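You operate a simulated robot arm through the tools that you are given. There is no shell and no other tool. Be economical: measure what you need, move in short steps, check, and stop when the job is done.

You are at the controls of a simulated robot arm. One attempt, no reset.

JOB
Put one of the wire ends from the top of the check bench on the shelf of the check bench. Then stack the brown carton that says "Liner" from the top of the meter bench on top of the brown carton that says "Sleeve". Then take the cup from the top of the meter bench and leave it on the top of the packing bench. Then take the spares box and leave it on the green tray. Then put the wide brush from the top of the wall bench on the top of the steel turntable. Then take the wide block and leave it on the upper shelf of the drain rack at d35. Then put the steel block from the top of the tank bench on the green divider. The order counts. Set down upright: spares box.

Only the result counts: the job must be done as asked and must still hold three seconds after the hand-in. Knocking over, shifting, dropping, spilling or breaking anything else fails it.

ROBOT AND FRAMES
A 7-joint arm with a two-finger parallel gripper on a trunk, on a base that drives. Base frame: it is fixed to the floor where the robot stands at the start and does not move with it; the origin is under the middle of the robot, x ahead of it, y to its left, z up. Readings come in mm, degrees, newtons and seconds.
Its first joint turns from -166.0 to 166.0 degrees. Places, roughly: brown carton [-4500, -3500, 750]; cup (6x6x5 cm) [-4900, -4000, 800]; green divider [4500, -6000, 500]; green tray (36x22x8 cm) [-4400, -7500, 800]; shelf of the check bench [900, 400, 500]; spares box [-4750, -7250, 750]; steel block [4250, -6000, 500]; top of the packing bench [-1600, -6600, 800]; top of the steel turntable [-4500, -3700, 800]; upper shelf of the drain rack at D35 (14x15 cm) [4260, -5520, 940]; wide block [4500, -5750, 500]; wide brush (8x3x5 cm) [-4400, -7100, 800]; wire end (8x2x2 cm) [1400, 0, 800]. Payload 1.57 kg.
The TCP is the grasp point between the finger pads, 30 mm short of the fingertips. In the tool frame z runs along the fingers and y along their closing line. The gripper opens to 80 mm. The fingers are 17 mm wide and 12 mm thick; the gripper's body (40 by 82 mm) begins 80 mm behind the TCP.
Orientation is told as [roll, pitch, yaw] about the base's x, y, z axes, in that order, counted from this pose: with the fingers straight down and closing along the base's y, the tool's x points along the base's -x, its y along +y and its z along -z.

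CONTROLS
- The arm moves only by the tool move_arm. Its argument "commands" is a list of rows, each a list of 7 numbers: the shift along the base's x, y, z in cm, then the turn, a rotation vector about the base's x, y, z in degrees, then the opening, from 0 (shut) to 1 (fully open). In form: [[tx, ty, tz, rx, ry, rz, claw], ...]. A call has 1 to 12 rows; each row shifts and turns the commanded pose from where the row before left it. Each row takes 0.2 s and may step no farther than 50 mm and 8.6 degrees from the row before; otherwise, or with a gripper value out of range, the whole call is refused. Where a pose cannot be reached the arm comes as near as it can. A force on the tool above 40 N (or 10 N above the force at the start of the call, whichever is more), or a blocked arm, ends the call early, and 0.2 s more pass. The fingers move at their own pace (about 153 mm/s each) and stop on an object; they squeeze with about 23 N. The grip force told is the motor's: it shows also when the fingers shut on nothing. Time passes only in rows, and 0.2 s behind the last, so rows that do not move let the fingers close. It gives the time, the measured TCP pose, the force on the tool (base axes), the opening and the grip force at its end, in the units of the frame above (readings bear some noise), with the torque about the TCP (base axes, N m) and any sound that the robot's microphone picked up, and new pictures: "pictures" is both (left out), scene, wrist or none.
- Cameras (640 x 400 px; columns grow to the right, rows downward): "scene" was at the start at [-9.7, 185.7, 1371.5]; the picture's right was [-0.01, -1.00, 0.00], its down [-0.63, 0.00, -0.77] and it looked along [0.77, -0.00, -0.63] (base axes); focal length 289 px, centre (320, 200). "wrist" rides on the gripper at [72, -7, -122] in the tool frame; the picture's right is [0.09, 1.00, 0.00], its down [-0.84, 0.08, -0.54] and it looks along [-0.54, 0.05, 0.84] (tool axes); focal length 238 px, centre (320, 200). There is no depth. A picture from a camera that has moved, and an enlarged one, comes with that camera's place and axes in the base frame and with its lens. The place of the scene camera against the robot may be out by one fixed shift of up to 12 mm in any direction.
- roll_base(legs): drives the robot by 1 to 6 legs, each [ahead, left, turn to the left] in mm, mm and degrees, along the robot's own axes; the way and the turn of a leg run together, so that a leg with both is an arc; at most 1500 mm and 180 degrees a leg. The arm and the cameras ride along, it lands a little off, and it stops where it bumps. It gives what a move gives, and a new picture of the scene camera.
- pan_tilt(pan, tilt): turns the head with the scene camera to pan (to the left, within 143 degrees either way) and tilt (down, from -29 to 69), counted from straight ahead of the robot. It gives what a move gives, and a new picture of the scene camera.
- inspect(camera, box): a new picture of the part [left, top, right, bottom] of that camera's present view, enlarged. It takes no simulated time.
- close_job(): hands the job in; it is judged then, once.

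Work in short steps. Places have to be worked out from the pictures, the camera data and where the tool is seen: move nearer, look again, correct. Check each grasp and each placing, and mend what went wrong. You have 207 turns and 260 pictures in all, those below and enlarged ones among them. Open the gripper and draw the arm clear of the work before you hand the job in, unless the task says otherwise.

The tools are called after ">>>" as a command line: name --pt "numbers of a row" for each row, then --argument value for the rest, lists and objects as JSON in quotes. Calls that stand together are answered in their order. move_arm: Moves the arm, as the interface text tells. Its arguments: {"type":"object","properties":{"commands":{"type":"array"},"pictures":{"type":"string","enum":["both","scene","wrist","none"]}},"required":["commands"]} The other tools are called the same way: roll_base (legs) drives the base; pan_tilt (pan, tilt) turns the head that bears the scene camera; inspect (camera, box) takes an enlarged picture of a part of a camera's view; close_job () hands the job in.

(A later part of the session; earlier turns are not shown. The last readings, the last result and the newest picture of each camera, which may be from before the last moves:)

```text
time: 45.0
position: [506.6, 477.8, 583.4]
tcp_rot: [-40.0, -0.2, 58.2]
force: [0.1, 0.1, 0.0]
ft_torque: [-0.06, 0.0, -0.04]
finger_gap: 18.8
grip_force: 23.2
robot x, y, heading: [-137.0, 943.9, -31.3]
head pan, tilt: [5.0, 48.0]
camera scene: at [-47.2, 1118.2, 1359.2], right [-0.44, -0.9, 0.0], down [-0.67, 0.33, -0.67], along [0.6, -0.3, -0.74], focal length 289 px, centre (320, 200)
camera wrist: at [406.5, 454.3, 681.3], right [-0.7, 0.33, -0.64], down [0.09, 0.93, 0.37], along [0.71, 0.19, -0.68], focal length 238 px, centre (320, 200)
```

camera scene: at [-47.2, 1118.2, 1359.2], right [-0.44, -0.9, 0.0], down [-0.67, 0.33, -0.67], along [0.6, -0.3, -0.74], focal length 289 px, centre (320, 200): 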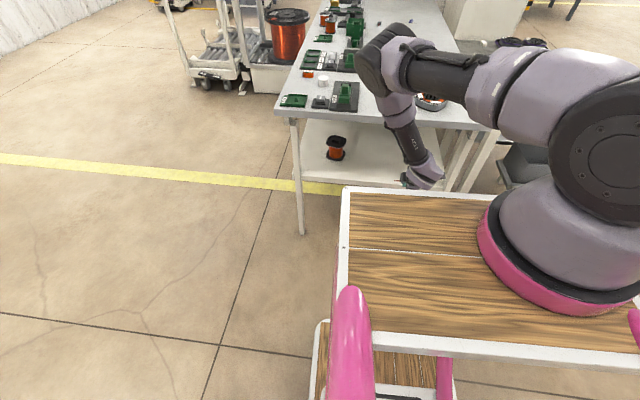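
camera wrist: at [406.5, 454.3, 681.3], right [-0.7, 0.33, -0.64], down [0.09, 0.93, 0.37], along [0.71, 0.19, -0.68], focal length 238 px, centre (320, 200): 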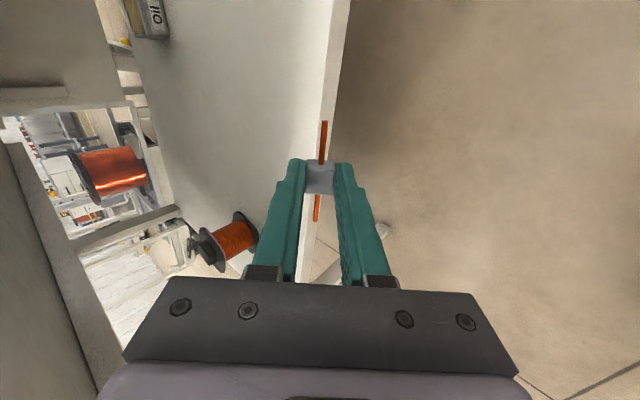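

Posture seems clear of the edge. Move inward in steps.

>>> move_arm --pt "3.2 -2.0 -1 0 0 0 0" --pt "3.2 -2.0 -1 0 0 0 0" --pictures "scene"

>>> move_arm --pt "3.2 -2.0 -1 0 0 0 0" --pt "3.2 -2.0 -1 0 0 0 0"

```text
time: 45.6
position: [572.5, 438.5, 565.3]
tcp_rot: [-40.0, -0.2, 58.2]
force: [0.7, -0.1, 0.2]
ft_torque: [0.01, 0.01, -0.04]
finger_gap: 18.5
grip_force: 23.4
robot x, y, heading: [-136.1, 937.9, -31.5]
head pan, tilt: [5.0, 48.0]
camera scene: at [-47.2, 1118.1, 1359.2], right [-0.44, -0.9, 0.0], down [-0.67, 0.33, -0.67], along [0.6, -0.3, -0.74], focal length 289 px, centre (320, 200)
```

scene: 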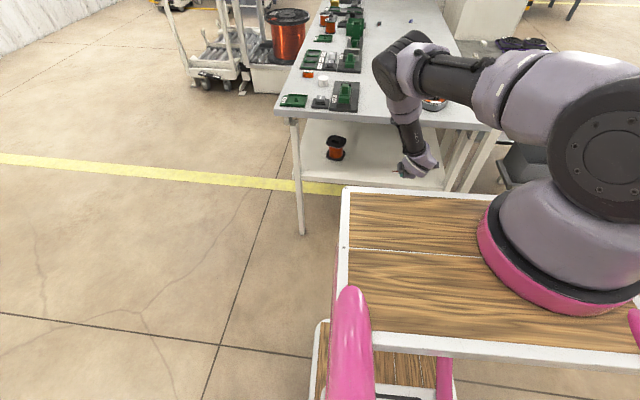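

```text
time: 46.2
position: [637.0, 398.0, 544.7]
tcp_rot: [-40.0, -0.1, 58.2]
force: [0.0, -0.5, -0.2]
ft_torque: [0.01, 0.02, -0.01]
finger_gap: 18.6
grip_force: 22.9
robot x, y, heading: [-137.1, 943.0, -31.5]
head pan, tilt: [5.0, 48.0]
camera scene: at [-47.1, 1118.2, 1359.2], right [-0.44, -0.9, 0.0], down [-0.67, 0.33, -0.67], along [0.6, -0.3, -0.74], focal length 289 px, centre (320, 200)
camera wrist: at [534.1, 375.2, 641.8], right [-0.7, 0.33, -0.64], down [0.09, 0.93, 0.37], along [0.71, 0.19, -0.68], focal length 238 px, centre (320, 200)
```

scene: 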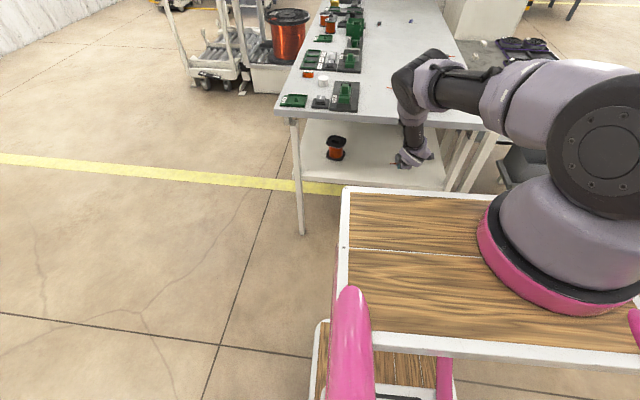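
wrist: 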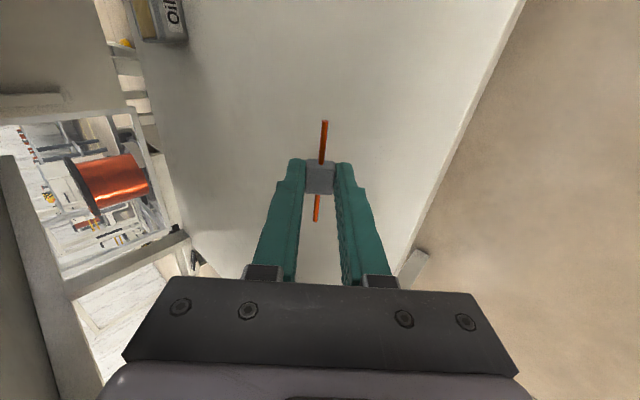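

Good so far; continue lowering in 1 cm steps.

>>> move_arm --pt "0 0 -1 0 0 0 0" --pt "0 0 -1 0 0 0 0" --pt "0 0 -1 0 0 0 0" --pictures "wrist"

```text
time: 47.0
position: [635.9, 399.1, 514.7]
tcp_rot: [-40.1, -0.1, 58.3]
force: [0.5, 0.6, -1.1]
ft_torque: [-0.03, -0.02, 0.0]
finger_gap: 18.7
grip_force: 23.0
robot x, y, heading: [-133.2, 944.7, -31.3]
head pan, tilt: [5.0, 48.0]
camera wrist: at [534.9, 375.3, 612.0], right [-0.7, 0.32, -0.64], down [0.09, 0.93, 0.37], along [0.71, 0.19, -0.67], focal length 238 px, centre (320, 200)
```

wrist: 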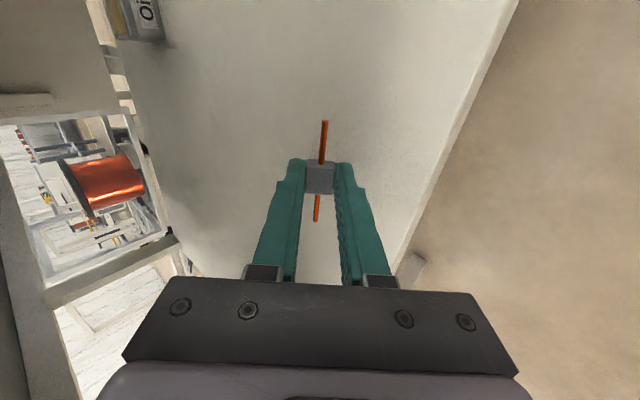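

Triangulation now gives shelf ≈470. Lower in small steps to contact.

>>> move_arm --pt "0 0 -0.5 0 0 0 0" --pt "0 0 -0.4 0 0 0 0" --pt "0 0 -0.4 0 0 0 0" --pt "0 0 -0.4 0 0 0 0" --pictures "wrist"

```text
time: 48.0
position: [636.5, 398.4, 497.2]
tcp_rot: [-40.0, -0.1, 58.2]
force: [0.7, -0.1, -0.4]
ft_torque: [0.01, 0.01, 0.01]
finger_gap: 18.7
grip_force: 22.9
robot x, y, heading: [-136.4, 944.4, -31.5]
head pan, tilt: [5.0, 48.0]
camera wrist: at [534.5, 374.9, 595.1], right [-0.7, 0.33, -0.64], down [0.09, 0.93, 0.37], along [0.71, 0.19, -0.68], focal length 238 px, centre (320, 200)
```

wrist: 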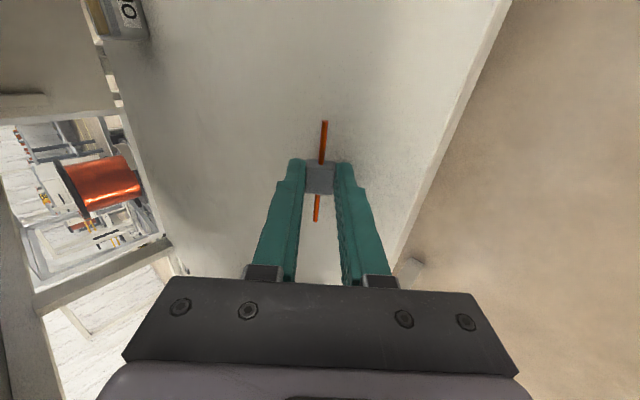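

No contact yet; shadows are near. Continue.

>>> move_arm --pt "0 0 -0.5 0 0 0 0" --pt "0 0 -0.5 0 0 0 0" --pt "0 0 -0.4 0 0 0 0" --pt "0 0 -0.4 0 0 0 0"

```text
time: 48.4
position: [635.9, 397.7, 495.3]
tcp_rot: [-40.3, 0.0, 58.2]
force: [-20.5, 14.5, 31.3]
ft_torque: [0.47, 0.67, 0.04]
finger_gap: 18.5
grip_force: 22.9
robot x, y, heading: [-136.5, 941.7, -31.4]
head pan, tilt: [5.0, 48.0]
stopped in row 2: the force on the tool passed its limit at 54 N (the readings are from after the stop); the commanded pose is now the measured one
camera scene: at [-48.8, 1119.2, 1359.1], right [-0.44, -0.9, 0.0], down [-0.67, 0.33, -0.67], along [0.6, -0.3, -0.74], focal length 289 px, centre (320, 200)
camera wrist: at [534.9, 375.2, 593.6], right [-0.69, 0.32, -0.64], down [0.09, 0.93, 0.36], along [0.71, 0.19, -0.67], focal length 238 px, centre (320, 200)
```

scene: 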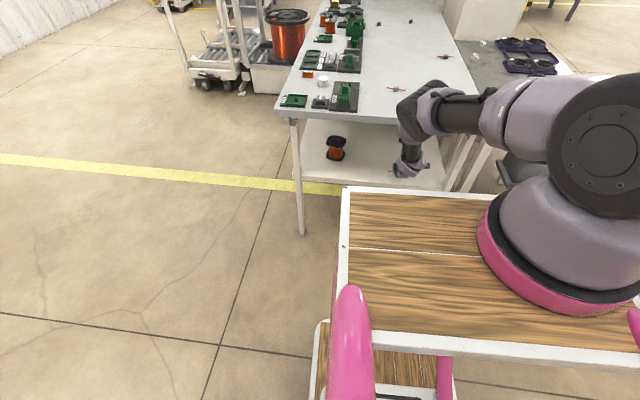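
wrist: 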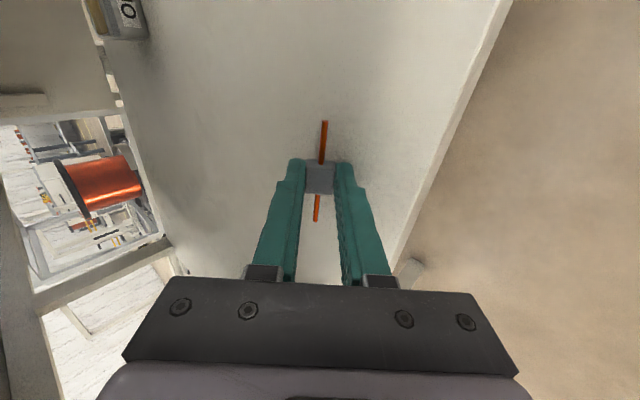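

Contact with the shelf at TCP ≈495. Ease up 3 mm, open modestly while rising, then withdraw along the tool axis.

>>> move_arm --pt "0 0 0.3 0 0 0 0" --pt "0 0 0.3 0 0 0 0.3" --pt "0 0 0.3 0 0 0 0.4" --pt "0 0 0.2 0 0 0 0.5" --pictures "wrist"

```text
time: 49.4
position: [637.8, 397.4, 504.8]
tcp_rot: [-40.2, 0.0, 58.1]
force: [-0.3, -0.1, 1.2]
ft_torque: [-0.01, -0.02, 0.01]
finger_gap: 40.1
grip_force: 0.0
robot x, y, heading: [-138.4, 944.8, -31.3]
head pan, tilt: [5.0, 48.0]
camera wrist: at [535.7, 374.6, 602.9], right [-0.7, 0.32, -0.64], down [0.09, 0.93, 0.37], along [0.71, 0.19, -0.67], focal length 238 px, centre (320, 200)
```

wrist: 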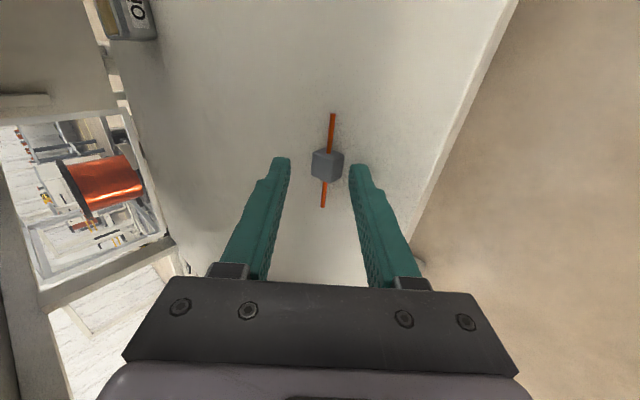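

Wire end rests on the shelf. Withdraw along the tool axis, then out.

>>> move_arm --pt "-1.6 1.0 2.3 0 0 0 0.5" --pt "-2.7 1.7 3.2 0 0 0 0.5" --pt "-3.5 2.2 1.5 0 0 0 0.5" --pt "-3.8 2.4 0 0 0 0 0.5" --pt "-3.8 2.4 0 0 0 0 0.5" --pictures "wrist"

```text
time: 50.6
position: [481.9, 493.7, 575.0]
tcp_rot: [-40.1, -0.1, 58.2]
force: [-0.4, 0.5, 0.6]
ft_torque: [0.02, -0.01, 0.0]
finger_gap: 39.8
grip_force: 0.1
robot x, y, heading: [-136.6, 940.4, -31.6]
head pan, tilt: [5.0, 48.0]
camera wrist: at [380.1, 471.2, 673.2], right [-0.7, 0.32, -0.64], down [0.09, 0.93, 0.37], along [0.71, 0.19, -0.67], focal length 238 px, centre (320, 200)
```

wrist: 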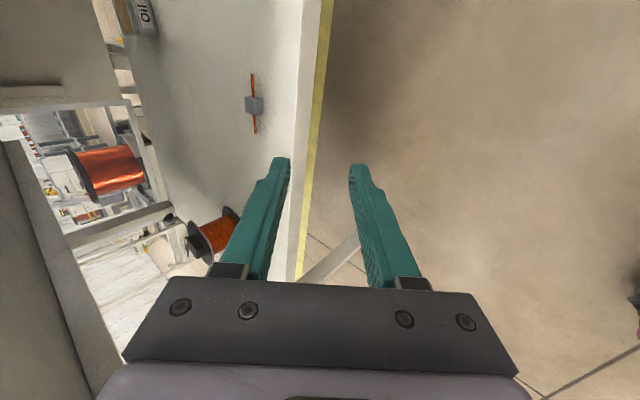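

Job step 1 done. Now untilt, raise, and bring the arm to a compact travel pose.

>>> move_arm --pt "-2 1.2 4 4.24 6.78 0 0.5" --pt "-2 1.2 4 4.24 6.78 0 0.5" --pt "-2 1.2 4 4.24 6.78 0 0.5" --pt "-2 1.2 4 4.24 6.78 0 0.5" --pt "-2 1.2 4 4.24 6.78 0 0.5" --pictures "none"

>>> move_arm --pt "-0.5 2.55 2.7 0 0 -8.1 1" --pt "-0.5 2.55 2.7 0 0 -8.1 1" --pt "-0.5 2.55 2.7 0 0 -8.1 1" --pt "-0.5 2.55 2.7 0 0 -8.1 1" --pt "-0.5 2.55 2.7 0 0 -8.1 1" --pt "-0.5 2.55 2.7 0 0 -8.1 1" --pt "-0.5 2.55 2.7 0 0 -8.1 1" --pt "-0.5 2.55 2.7 0 0 -8.1 1" --pt "-0.5 2.55 2.7 0 0 -8.1 1" --pt "-0.5 2.55 2.7 0 0 -8.1 1" --pt "-0.5 2.55 2.7 0 0 -8.1 1" --pictures "scene"

```text
time: 51.8
position: [383.2, 556.4, 776.7]
tcp_rot: [0.0, -0.2, 58.3]
force: [0.7, -0.2, -0.1]
ft_torque: [0.0, 0.03, -0.02]
finger_gap: 39.8
grip_force: 0.0
robot x, y, heading: [-137.2, 942.3, -31.6]
head pan, tilt: [5.0, 48.0]
```

```text
time: 54.2
position: [327.6, 835.6, 1071.8]
tcp_rot: [0.0, 0.0, -31.2]
force: [0.1, -0.1, -0.6]
ft_torque: [0.02, 0.04, 0.02]
finger_gap: 79.8
grip_force: 0.1
robot x, y, heading: [-135.9, 944.3, -31.2]
head pan, tilt: [5.0, 48.0]
camera scene: at [-46.8, 1117.9, 1359.2], right [-0.44, -0.9, 0.0], down [-0.67, 0.33, -0.67], along [0.6, -0.3, -0.74], focal length 289 px, centre (320, 200)
```

scene: 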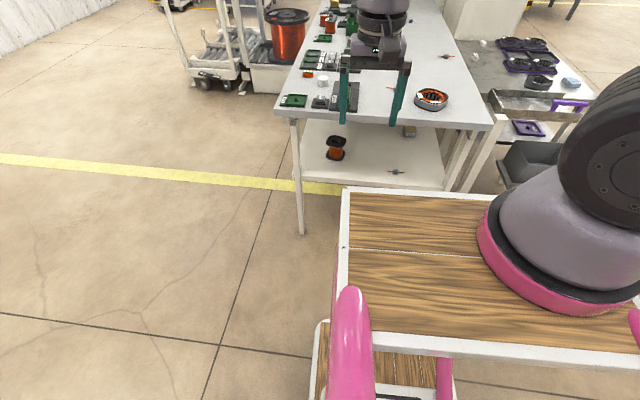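

Step 1 verified. Now drive down the aisle toward the meter bench: turn to heading about -122° and go ~4 m.

>>> roll_base --legs '[[-150, 0, 0], [0, 0, -91], [1400, 0, 0], [1400, 0, 0]]'

>>> pan_tilt --pan 10 --tilt 20

```text
time: 72.7
position: [-1891.9, -1797.1, 1072.3]
tcp_rot: [-0.1, -0.1, -122.2]
force: [0.1, 0.1, -0.3]
ft_torque: [0.01, 0.0, -0.02]
finger_gap: 79.8
grip_force: 0.1
robot x, y, heading: [-1778.1, -1332.3, -122.5]
head pan, tilt: [5.0, 48.0]
camera scene: at [-1593.6, -1427.9, 1359.2], right [-0.89, 0.46, 0.0], down [0.34, 0.66, -0.67], along [-0.31, -0.59, -0.74], focal length 289 px, centre (320, 200)
```

scene: 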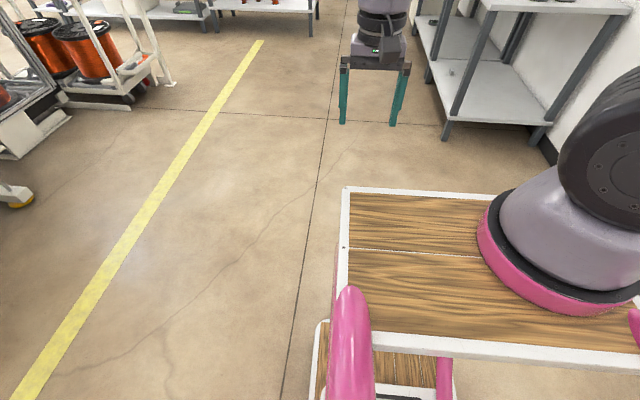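

```text
time: 73.6
position: [-1893.1, -1798.4, 1071.7]
tcp_rot: [-0.1, -0.2, -122.2]
force: [0.2, -0.3, 1.2]
ft_torque: [0.0, -0.04, -0.03]
finger_gap: 80.1
grip_force: 0.0
robot x, y, heading: [-1771.7, -1333.0, -122.6]
head pan, tilt: [10.0, 20.0]
camera scene: at [-1592.9, -1444.0, 1402.0], right [-0.92, 0.38, 0.0], down [0.13, 0.32, -0.94], along [-0.36, -0.87, -0.34], focal length 289 px, centre (320, 200)
```

scene: 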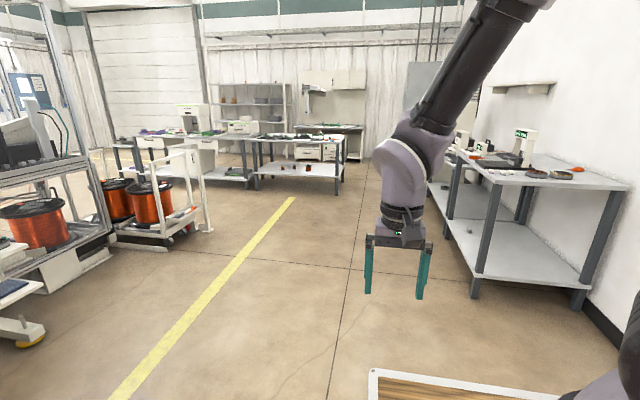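

The meter bench is on the right. I'll drive to a spot opposite its middle, ~750 mm out, and turn to face it.

>>> roll_base --legs '[[0, 0, 2.9], [1100, 0, 0], [1100, 0, 0], [1100, 0, 0], [0, 0, -91.7]]'

>>> pan_tilt --pan 0 --tilt 35

```text
time: 94.0
position: [-3853.9, -4117.0, 1071.2]
tcp_rot: [-0.1, -0.3, 150.3]
force: [-0.1, 0.2, 0.4]
ft_torque: [-0.02, 0.03, 0.01]
finger_gap: 79.9
grip_force: 0.1
robot x, y, heading: [-3389.4, -4209.4, 149.9]
head pan, tilt: [10.0, 20.0]
camera scene: at [-3479.0, -4400.4, 1402.0], right [0.34, 0.94, 0.0], down [0.32, -0.12, -0.94], along [-0.88, 0.32, -0.34], focal length 289 px, centre (320, 200)
```

scene: 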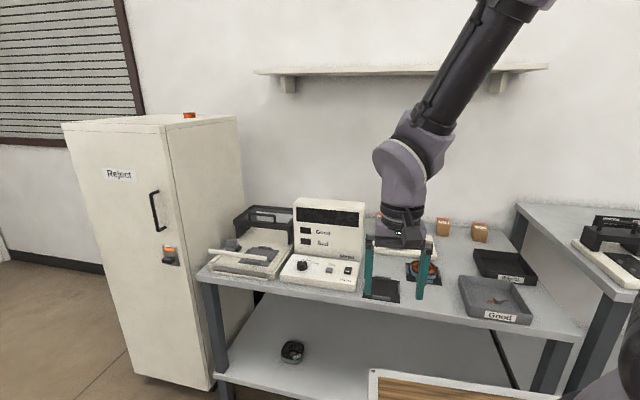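

```text
time: 94.7
position: [-3854.4, -4118.3, 1072.1]
tcp_rot: [-0.2, -0.2, 150.3]
force: [0.3, 0.4, 0.4]
ft_torque: [-0.02, -0.02, 0.03]
finger_gap: 79.9
grip_force: 0.1
robot x, y, heading: [-3387.7, -4212.5, 150.1]
head pan, tilt: [0.0, 35.0]
camera scene: at [-3467.8, -4388.2, 1378.2], right [0.5, 0.87, 0.0], down [0.5, -0.29, -0.82], along [-0.71, 0.41, -0.57], focal length 289 px, centre (320, 200)
```

scene: 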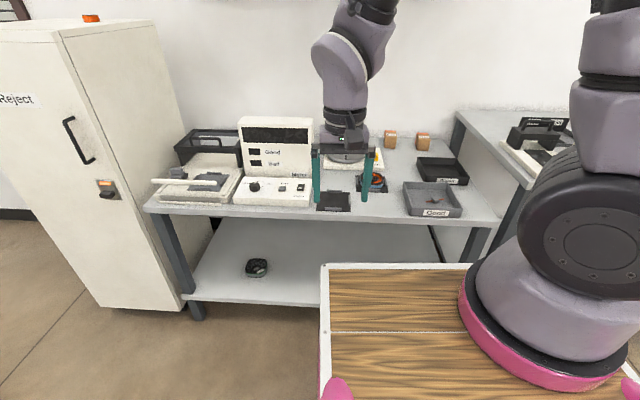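

Two small brown cartons stand at the back of the bench. Zoom in.

>>> inspect --camera "scene" --box '[310, 90, 500, 220]'

>>> pan_tilt --pan -35 --tilt 25

```text
3.08 times, centred on (405, 155) of scene
camera zoom: at [-3467.8, -4388.2, 1378.2], right [0.5, 0.87, 0.0], down [0.5, -0.29, -0.82], along [-0.71, 0.41, -0.57], focal length 889 px, centre (58, 338)
```

zoom: 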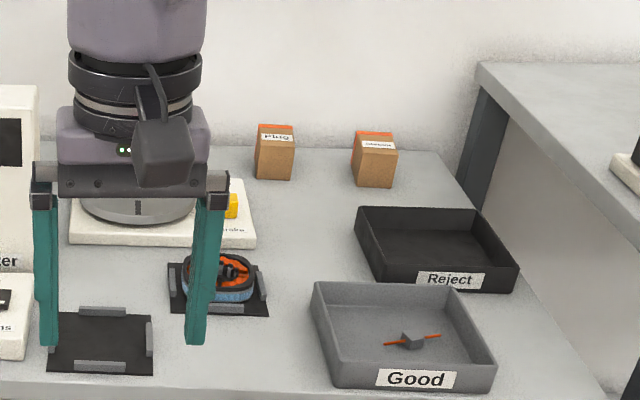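

```text
time: 95.7
position: [-3853.4, -4117.8, 1071.3]
tcp_rot: [-0.1, -0.2, 150.2]
force: [0.2, 0.3, -0.3]
ft_torque: [0.02, -0.02, 0.0]
finger_gap: 79.9
grip_force: 0.1
robot x, y, heading: [-3386.3, -4212.4, 149.9]
head pan, tilt: [-35.0, 25.0]
camera scene: at [-3430.5, -4348.8, 1393.9], right [0.91, 0.42, 0.0], down [0.18, -0.38, -0.91], along [-0.38, 0.82, -0.42], focal length 289 px, centre (320, 200)
```

scene: 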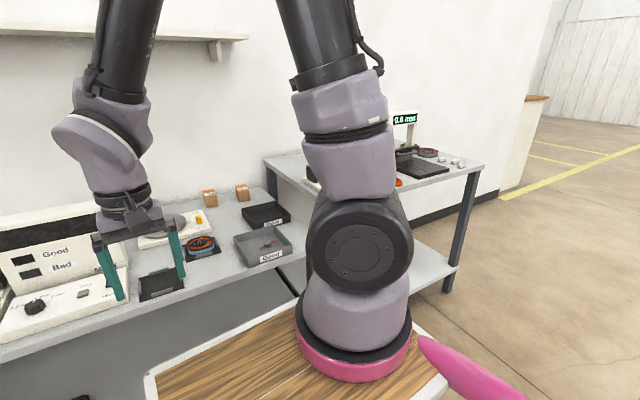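

Read the labels closer, and look at the bench's left part.

>>> inspect --camera "scene" --box '[130, 170, 310, 290]'

>>> pan_tilt --pan 25 --tilt 28

>>> inspect --camera "scene" --box '[300, 100, 640, 300]'

```text
3.33 times, centred on (220, 230) of scene
camera zoom: at [-3430.5, -4348.8, 1393.9], right [0.91, 0.42, 0.0], down [0.18, -0.38, -0.91], along [-0.38, 0.82, -0.42], focal length 963 px, centre (653, 100)
```

zoom: 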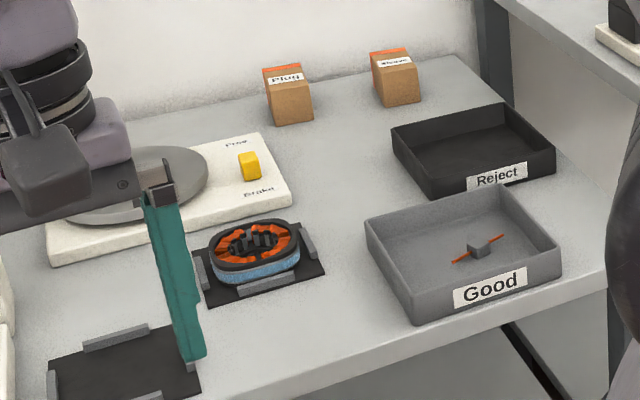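

```text
time: 97.0
position: [-3853.6, -4117.3, 1071.3]
tcp_rot: [-0.1, -0.1, 150.3]
force: [0.0, -1.1, 0.0]
ft_torque: [0.0, -0.01, -0.02]
finger_gap: 79.9
grip_force: 0.0
robot x, y, heading: [-3388.0, -4212.2, 149.7]
head pan, tilt: [25.0, 28.0]
camera scene: at [-3482.4, -4424.2, 1389.2], right [0.09, 1.0, 0.0], down [0.47, -0.04, -0.88], along [-0.88, 0.08, -0.47], focal length 289 px, centre (320, 200)
```

scene: 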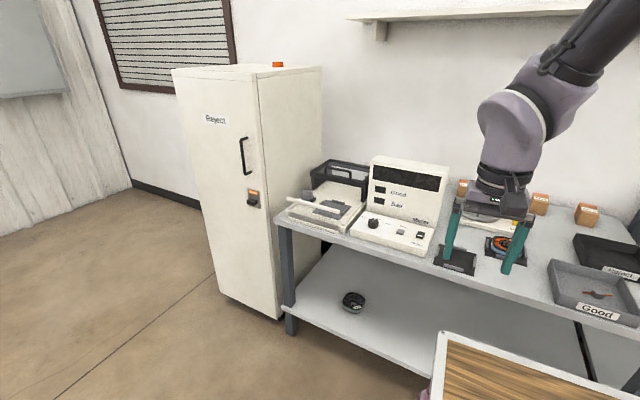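

```text
1.88 times, centred on (470, 200) of scene
camera zoom: at [-3482.4, -4424.2, 1389.2], right [0.09, 1.0, 0.0], down [0.47, -0.04, -0.88], along [-0.88, 0.08, -0.47], focal length 544 px, centre (38, 200)
```

zoom: 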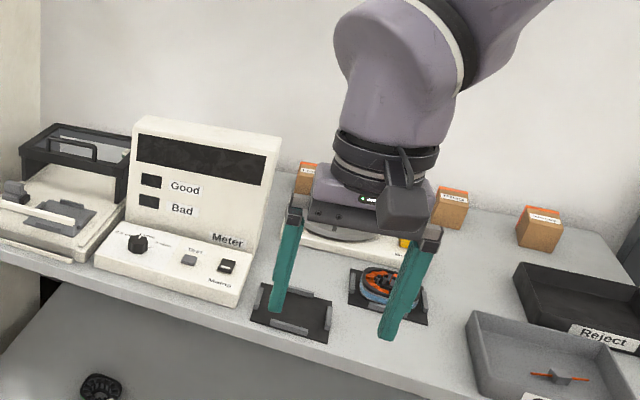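

A third carton (probably Liner) is behind the gripper. Drive 280 mm nearer; bench edge is ~720 mm ahead now.

>>> roll_base --legs '[[0, 0, -1.2], [270, 0, 0]]'

>>> pan_tilt --pan 10 --tilt 32

```text
time: 99.3
position: [-4085.9, -3967.2, 1071.9]
tcp_rot: [-0.1, -0.2, 149.1]
force: [0.5, -0.5, 0.3]
ft_torque: [0.03, -0.02, -0.01]
finger_gap: 79.9
grip_force: 0.0
robot x, y, heading: [-3622.4, -4073.7, 148.9]
head pan, tilt: [25.0, 28.0]
camera scene: at [-3720.0, -4280.5, 1389.1], right [0.11, 0.99, 0.0], down [0.47, -0.05, -0.88], along [-0.88, 0.1, -0.47], focal length 289 px, centre (320, 200)
```

scene: 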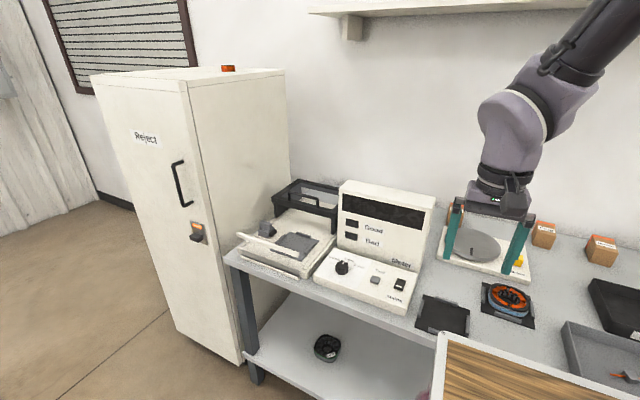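

```text
time: 100.1
position: [-4084.1, -3966.3, 1072.2]
tcp_rot: [-0.1, -0.2, 149.1]
force: [-0.7, -0.2, -0.7]
ft_torque: [0.03, 0.02, 0.02]
finger_gap: 80.0
grip_force: 0.0
robot x, y, heading: [-3623.3, -4071.8, 148.6]
head pan, tilt: [10.0, 32.0]
camera scene: at [-3712.8, -4258.1, 1382.9], right [0.36, 0.93, 0.0], down [0.49, -0.19, -0.85], along [-0.79, 0.31, -0.53], focal length 289 px, centre (320, 200)
```

scene: 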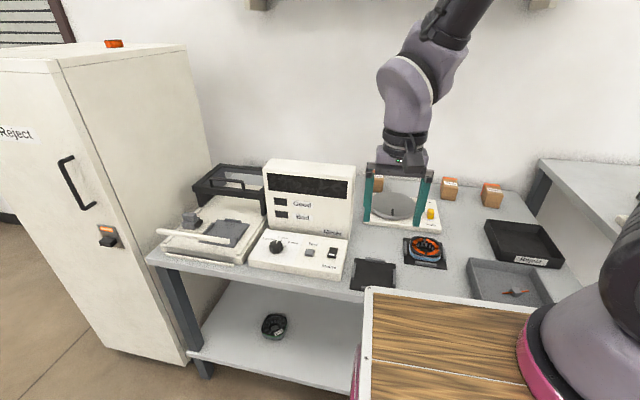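

Zoom on the three cartons.

>>> inspect --camera "scene" --box '[340, 150, 540, 275]'

>>> inspect --camera "wrist" --box '[0, 0, 640, 400]'

```text
3.20 times, centred on (440, 212) of scene
camera zoom: at [-3712.8, -4258.1, 1382.9], right [0.36, 0.93, 0.0], down [0.49, -0.19, -0.85], along [-0.79, 0.31, -0.53], focal length 925 px, centre (-64, 160)
```

zoom: 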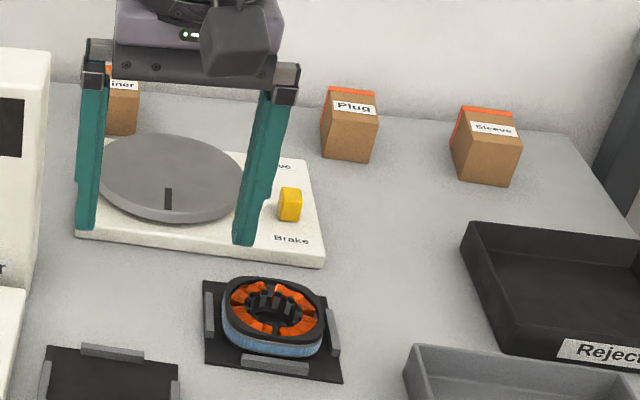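

```text
1.00 times, centred on (320, 200) of wrist (not enlarged: the box is as wide or as high as the picture)
camera zoom: at [-4021.1, -3999.0, 1193.4], right [-0.43, -0.9, 0.0], down [-0.76, 0.36, 0.54], along [-0.49, 0.24, -0.84], focal length 238 px, centre (320, 200)
```

zoom: 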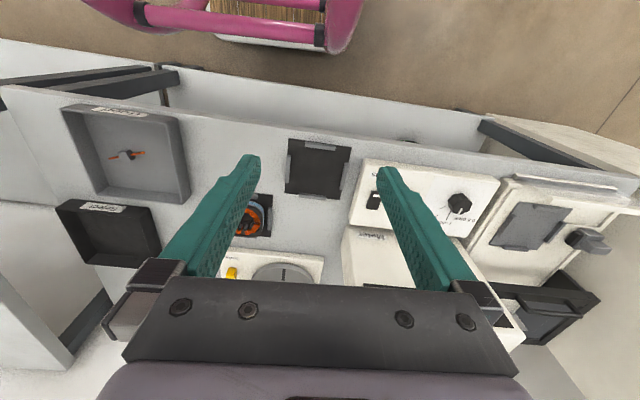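

Labels: Liner (left, behind turntable), Plug, Sleeve (right). Move the gripper toward above Liner (~[-4580,-3665]).

>>> move_arm --pt "-4.05 2.45 0 0 0 0 1" --pt "-4.05 2.45 0 0 0 0 1" --pt "-4.05 2.45 0 0 0 0 1" --pt "-4.05 2.45 0 0 0 0 1" --pt "-4.05 2.45 0 0 0 0 1" --pt "-4.05 2.45 0 0 0 0 1" --pt "-4.05 2.45 0 0 0 0 1" --pt "-4.05 2.45 0 0 0 0 1" --pt "-4.05 2.45 -2 0 0 0 1" --pt "-4.05 2.45 -2 0 0 0 1"

```text
refused: row 9 steps farther than a row can; nothing moved
```

>>> move_arm --pt "-4.05 2.45 0 0 0 0 1" --pt "-4.05 2.45 0 0 0 0 1" --pt "-4.05 2.45 0 0 0 0 1" --pt "-4.05 2.45 0 0 0 0 1" --pt "-4.05 2.45 0 0 0 0 1" --pt "-4.05 2.45 0 0 0 0 1" --pt "-4.05 2.45 0 0 0 0 1" --pt "-4.05 2.45 0 0 0 0 1" --pt "-4.05 2.45 -1 0 0 0 1" --pt "-4.05 2.45 -1 0 0 0 1"

```text
time: 102.3
position: [-4489.4, -3722.5, 1053.4]
tcp_rot: [-0.1, -0.2, 149.1]
force: [0.5, -0.3, 0.7]
ft_torque: [0.03, 0.07, 0.0]
finger_gap: 80.1
grip_force: 0.1
robot x, y, heading: [-3622.3, -4073.7, 148.6]
head pan, tilt: [10.0, 32.0]
camera scene: at [-3712.2, -4258.3, 1382.8], right [0.36, 0.93, 0.0], down [0.49, -0.19, -0.85], along [-0.79, 0.31, -0.53], focal length 289 px, centre (320, 200)
camera wrist: at [-4425.8, -3755.0, 1174.3], right [-0.43, -0.9, 0.0], down [-0.76, 0.36, 0.54], along [-0.49, 0.24, -0.84], focal length 238 px, centre (320, 200)
```

scene: 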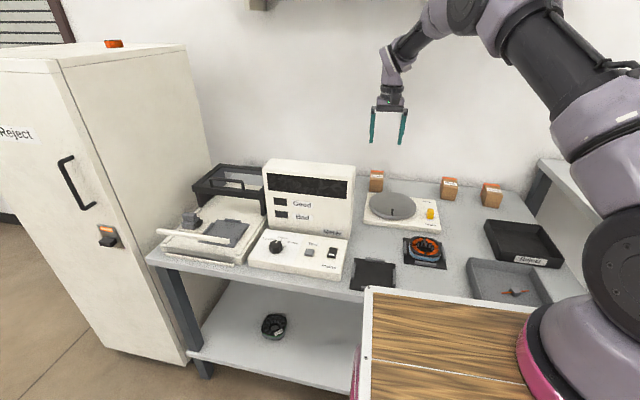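
wrist: 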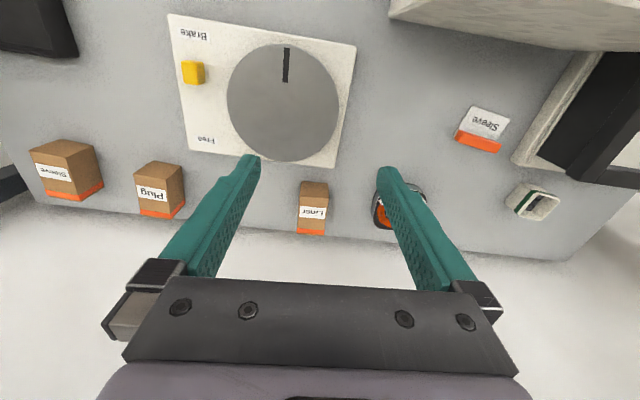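

Behind the meter there are more items (white "Sleeve" box, perhaps the cup). Zoom.

>>> inspect --camera "wrist" --box '[280, 60, 600, 260]'

>>> inspect --camera "wrist" --box '[20, 90, 340, 260]'

```text
2.00 times, centred on (440, 160) of wrist
camera zoom: at [-4425.8, -3755.0, 1174.3], right [-0.43, -0.9, 0.0], down [-0.76, 0.36, 0.54], along [-0.49, 0.24, -0.84], focal length 477 px, centre (80, 280)
```

zoom: 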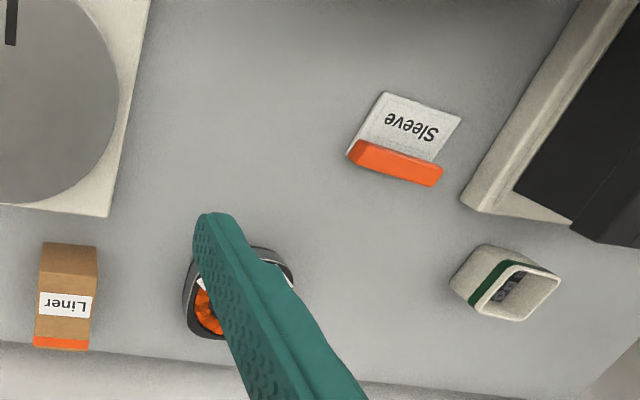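

```text
2.00 times, centred on (180, 175) of wrist
camera zoom: at [-4425.8, -3755.0, 1174.3], right [-0.43, -0.9, 0.0], down [-0.76, 0.36, 0.54], along [-0.49, 0.24, -0.84], focal length 477 px, centre (600, 250)
```

zoom: 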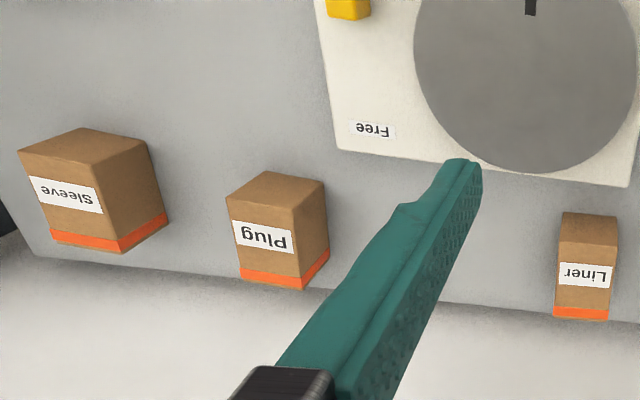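

Cartons located: Liner at ~[-4635,-3640], Sleeve (brown) at ~[-4404,-3321]; reach is tight, edge ~500 mm ahead. Drive 80 mm closer.

>>> roll_base --legs '[[80, 0, 0]]'

>>> inspect --camera "wrist" --box '[0, 0, 640, 400]'

```text
time: 103.3
position: [-4558.5, -3680.1, 1051.7]
tcp_rot: [-0.1, -0.2, 149.0]
force: [0.0, -0.1, 0.2]
ft_torque: [0.01, 0.01, -0.02]
finger_gap: 80.0
grip_force: 0.1
robot x, y, heading: [-3688.4, -4032.3, 148.6]
head pan, tilt: [10.0, 32.0]
camera scene: at [-3781.9, -4216.0, 1382.8], right [0.36, 0.93, 0.0], down [0.49, -0.19, -0.85], along [-0.79, 0.31, -0.53], focal length 289 px, centre (320, 200)
```

scene: 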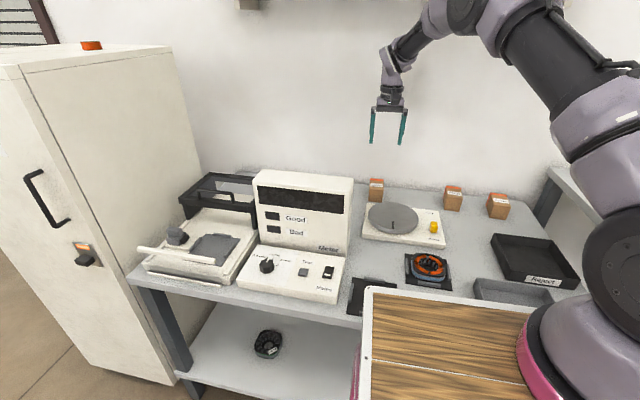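

```text
1.00 times, centred on (320, 200) of wrist (not enlarged: the box is as wide or as high as the picture)
camera zoom: at [-4494.7, -3712.6, 1173.4], right [-0.43, -0.9, 0.0], down [-0.76, 0.36, 0.54], along [-0.49, 0.24, -0.84], focal length 238 px, centre (320, 200)
```

zoom: 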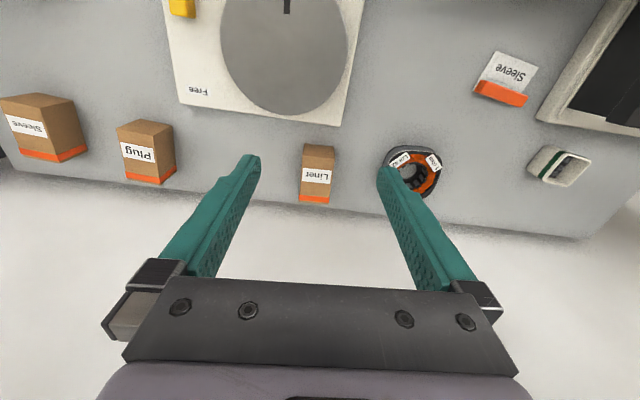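

Move over Liner and lower to ~z 960, then check.

>>> move_arm --pt "-2.7 1.43 -3 0 0 0 1" --pt "-2.7 1.43 -3 0 0 0 1" --pt "-2.7 1.43 -3 0 0 0 1"

```text
time: 104.1
position: [-4630.7, -3646.4, 964.1]
tcp_rot: [0.1, -0.3, 149.1]
force: [-0.1, 0.0, 1.2]
ft_torque: [0.05, -0.03, -0.02]
finger_gap: 79.8
grip_force: 0.1
out of reach, approached as far as the arm can: row 3
robot x, y, heading: [-3691.1, -4027.1, 148.8]
head pan, tilt: [10.0, 32.0]
camera scene: at [-3781.3, -4216.3, 1382.8], right [0.36, 0.93, 0.0], down [0.49, -0.19, -0.85], along [-0.79, 0.31, -0.53], focal length 289 px, centre (320, 200)
camera wrist: at [-4567.0, -3678.2, 1085.3], right [-0.43, -0.9, 0.0], down [-0.76, 0.36, 0.55], along [-0.49, 0.24, -0.84], focal length 238 px, centre (320, 200)
```

scene: 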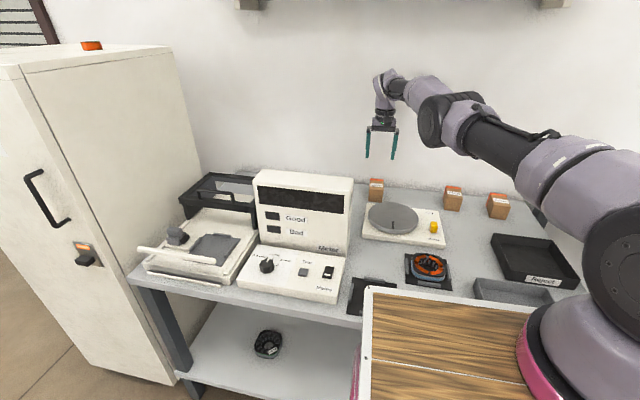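
wrist: 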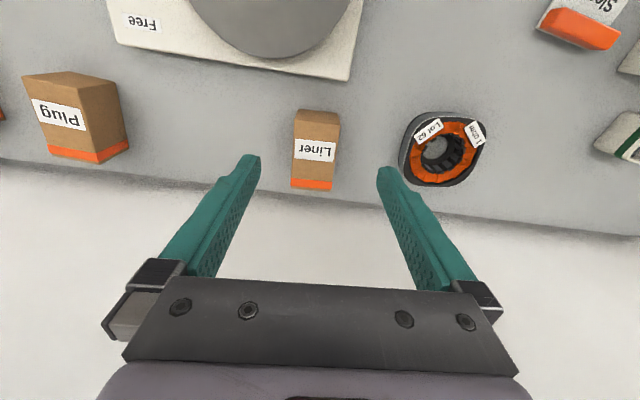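

Just short of reach by ~25 mm. Raise, shift the base 100 left and 25 ahead.

>>> move_arm --pt "1.5 -0.9 4 0 0 0 1" --pt "1.5 -0.9 4 0 0 0 1" --pictures "none"

>>> roll_base --legs '[[0, 100, 0], [28, 0, 0]]'

```text
time: 104.7
position: [-4600.5, -3663.6, 1041.3]
tcp_rot: [-0.2, -0.1, 149.1]
force: [0.0, 0.7, -0.8]
ft_torque: [-0.04, -0.05, -0.02]
finger_gap: 79.8
grip_force: 0.1
robot x, y, heading: [-3689.6, -4027.7, 148.6]
head pan, tilt: [10.0, 32.0]
```

```text
time: 106.3
position: [-4677.8, -3734.8, 1042.4]
tcp_rot: [-0.2, -0.3, 148.9]
force: [0.0, -0.4, -0.4]
ft_torque: [-0.01, 0.01, 0.01]
finger_gap: 80.2
grip_force: 0.1
robot x, y, heading: [-3765.8, -4105.8, 148.5]
head pan, tilt: [10.0, 32.0]
camera scene: at [-3858.6, -4288.1, 1382.8], right [0.36, 0.93, 0.0], down [0.49, -0.19, -0.85], along [-0.79, 0.31, -0.53], focal length 289 px, centre (320, 200)
```

scene: 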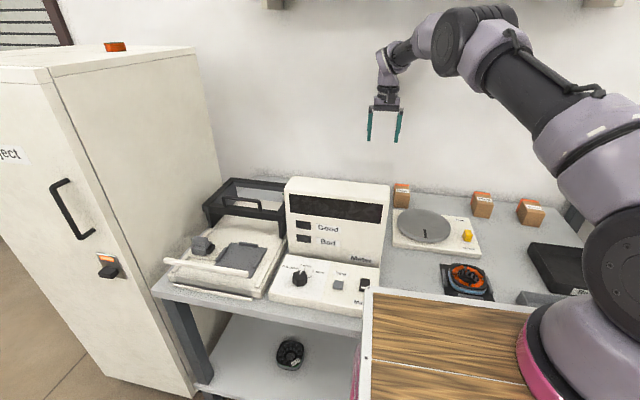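

Go above Liner at z≈950.

>>> move_arm --pt "0.87 3.5 -1 0 0 0 1" --pt "0.87 3.5 -2 0 0 0 1" --pt "0.87 3.5 -3 0 0 0 1" --pt "0 0 -3 0 0 0 1" --pictures "wrist"

```text
time: 107.3
position: [-4651.9, -3630.7, 953.3]
tcp_rot: [-0.1, -0.2, 149.1]
force: [-0.8, -0.1, 0.5]
ft_torque: [0.0, 0.02, -0.02]
finger_gap: 80.2
grip_force: 0.0
robot x, y, heading: [-3767.0, -4105.0, 148.9]
head pan, tilt: [10.0, 32.0]
camera wrist: at [-4588.0, -3662.6, 1074.2], right [-0.43, -0.9, 0.0], down [-0.76, 0.36, 0.54], along [-0.49, 0.24, -0.84], focal length 238 px, centre (320, 200)
```

wrist: 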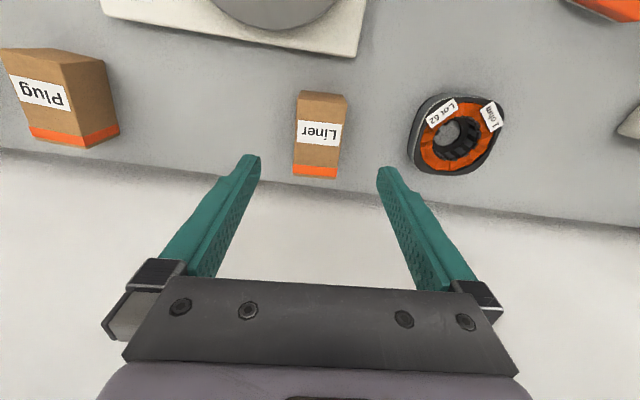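

Aligned. Descend to z≈838 and close on the Liner.

>>> move_arm --pt "-0.4 0.2 -4 0 0 0 1" --pt "0 0 -4 0 0 0 1" --pt "0 0 -3.5 0 0 0 1" --pt "0 0 0 0 0 0 0" --pt "0 0 0 0 0 0 0"

```text
time: 108.5
position: [-4657.7, -3627.0, 836.9]
tcp_rot: [-0.1, -0.2, 149.1]
force: [0.0, 0.3, -0.9]
ft_torque: [0.02, -0.02, 0.01]
finger_gap: 0.0
grip_force: 21.7
robot x, y, heading: [-3766.7, -4103.2, 148.7]
head pan, tilt: [10.0, 32.0]
camera scene: at [-3858.5, -4288.1, 1382.8], right [0.36, 0.93, 0.0], down [0.49, -0.19, -0.85], along [-0.79, 0.31, -0.53], focal length 289 px, centre (320, 200)
camera wrist: at [-4592.6, -3660.3, 958.6], right [-0.43, -0.9, 0.0], down [-0.76, 0.36, 0.54], along [-0.49, 0.24, -0.84], focal length 238 px, centre (320, 200)
```

scene: 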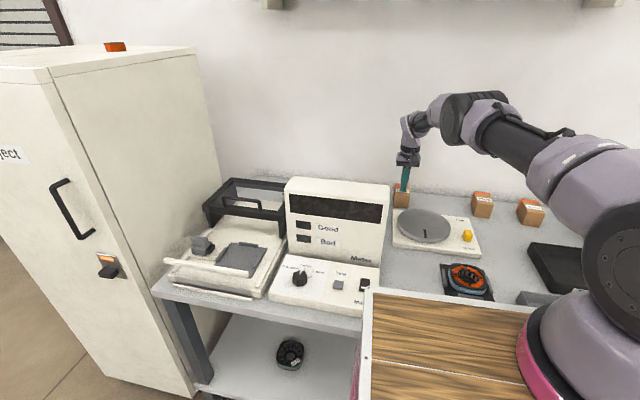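
wrist: 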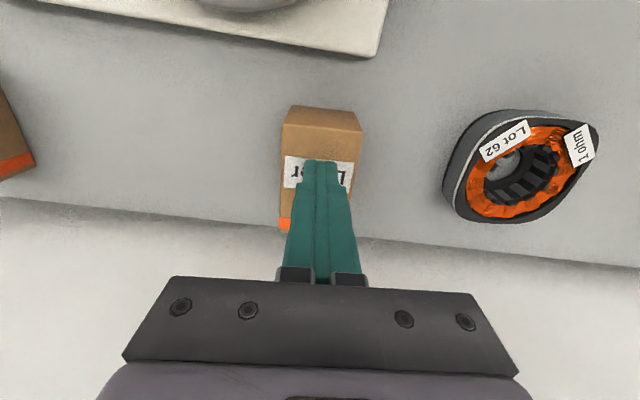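

Fingers closed just above the carton: recomputing gives this bench at z≈750 and carton top ≈806. Raise, open, shift deeper 10 mm, descend ~50 mm and close.

>>> move_arm --pt "0 0 1.5 0 0 0 0" --pt "-0.9 0.5 0 0 0 0 1" --pt "0 0 0 0 0 0 1" --pictures "wrist"

```text
time: 109.3
position: [-4664.7, -3623.8, 853.7]
tcp_rot: [-0.1, -0.1, 149.0]
force: [0.2, -0.3, 0.1]
ft_torque: [0.01, -0.04, 0.0]
finger_gap: 79.9
grip_force: 0.0
robot x, y, heading: [-3765.1, -4100.6, 148.8]
head pan, tilt: [10.0, 32.0]
camera wrist: at [-4601.1, -3655.7, 974.1], right [-0.43, -0.9, 0.0], down [-0.76, 0.36, 0.54], along [-0.49, 0.24, -0.84], focal length 238 px, centre (320, 200)
```

wrist: 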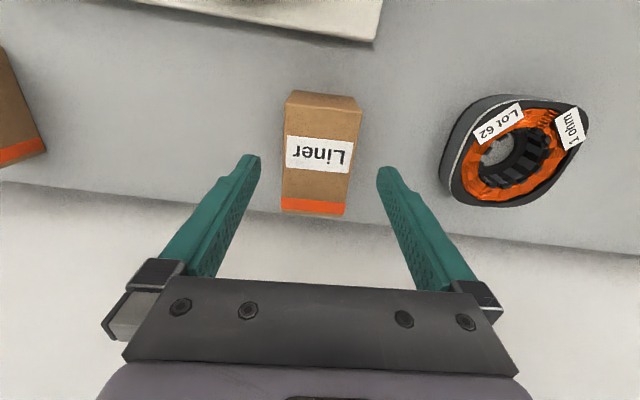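

Centred over Liner. Descend and close.

>>> move_arm --pt "-0.2 0.1 -3.5 0 0 0 1" --pt "0 0 -2.8 0 0 0 1" --pt "0 0 0 0 0 0 0" --pt "0 0 0 0 0 0 0" --pictures "wrist"

```text
time: 110.3
position: [-4661.3, -3628.5, 791.0]
tcp_rot: [-0.1, -0.2, 149.0]
force: [0.5, 0.1, 0.3]
ft_torque: [-0.05, -0.02, 0.0]
finger_gap: 56.4
grip_force: 23.1
out of reach, approached as far as the arm can: row 1, 2
robot x, y, heading: [-3763.1, -4101.3, 148.7]
head pan, tilt: [10.0, 32.0]
camera wrist: at [-4597.9, -3661.4, 912.1], right [-0.43, -0.9, 0.0], down [-0.76, 0.36, 0.54], along [-0.49, 0.24, -0.84], focal length 238 px, centre (320, 200)
```

wrist: 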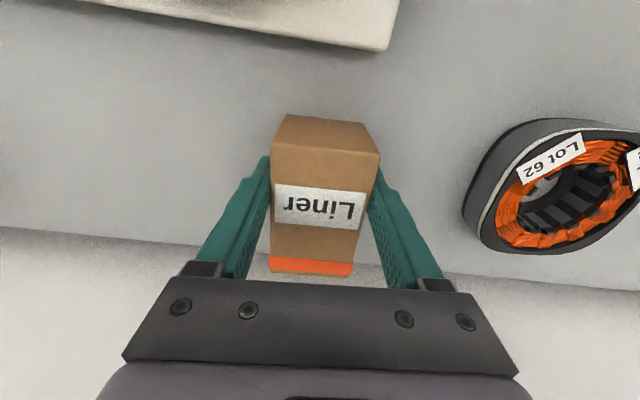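

Gripped (56 mm). Lift slowly.

>>> move_arm --pt "0 0 1 0 0 0 0" --pt "0 0 2 0 0 0 0" --pt "0.4 -0.2 3 0 0 0 0" --pt "0.4 -0.2 4 0 0 0 0" --pt "0.4 -0.2 4 0 0 0 0" --pictures "wrist"

```text
time: 111.5
position: [-4649.6, -3634.2, 927.9]
tcp_rot: [-0.1, 0.0, 149.1]
force: [-0.4, 0.8, -3.2]
ft_torque: [-0.03, -0.03, 0.02]
finger_gap: 56.0
grip_force: 22.5
robot x, y, heading: [-3764.6, -4102.4, 148.8]
head pan, tilt: [10.0, 32.0]
camera wrist: at [-4586.1, -3667.1, 1050.7], right [-0.43, -0.9, 0.0], down [-0.76, 0.36, 0.54], along [-0.49, 0.24, -0.84], focal length 238 px, centre (320, 200)
```

wrist: 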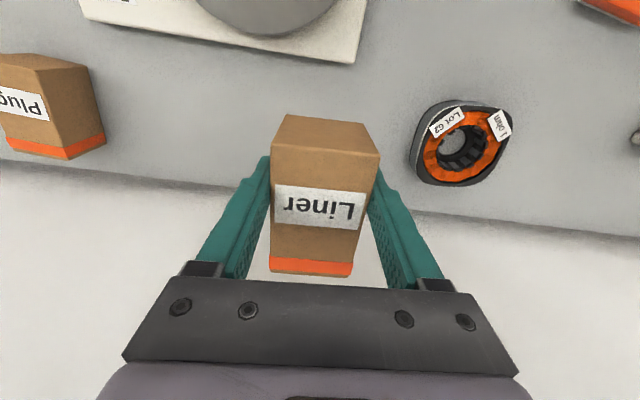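

Held securely. Shift the base right 280 mm to bring Sleeve into reach.

>>> roll_base --legs '[[0, -280, 0]]'

>>> inspect --camera "wrist" --box '[0, 0, 640, 400]'

```text
time: 113.3
position: [-4542.4, -3472.3, 929.2]
tcp_rot: [-0.1, -0.1, 150.4]
force: [-0.7, 0.2, -1.9]
ft_torque: [-0.01, -0.04, -0.02]
finger_gap: 55.9
grip_force: 22.7
robot x, y, heading: [-3652.0, -3918.2, 149.9]
head pan, tilt: [10.0, 32.0]
stopped in leg 1: the robot was blocked; the commanded pose is now the measured one
camera scene: at [-3734.8, -4104.8, 1382.8], right [0.34, 0.94, 0.0], down [0.5, -0.18, -0.85], along [-0.8, 0.29, -0.53], focal length 289 px, centre (320, 200)
```

scene: 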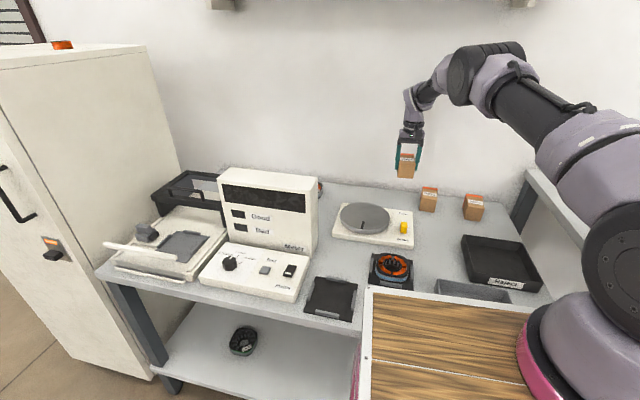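

```text
1.00 times, centred on (320, 200) of wrist (not enlarged: the box is as wide or as high as the picture)
camera zoom: at [-4477.4, -3503.3, 1050.9], right [-0.41, -0.91, 0.0], down [-0.77, 0.34, 0.54], along [-0.5, 0.22, -0.84], focal length 238 px, centre (320, 200)
```

zoom: 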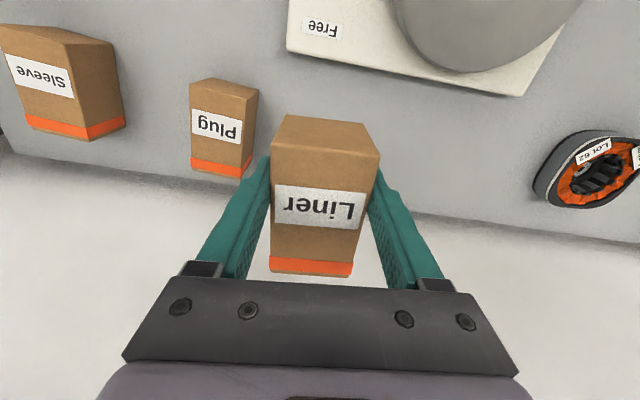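

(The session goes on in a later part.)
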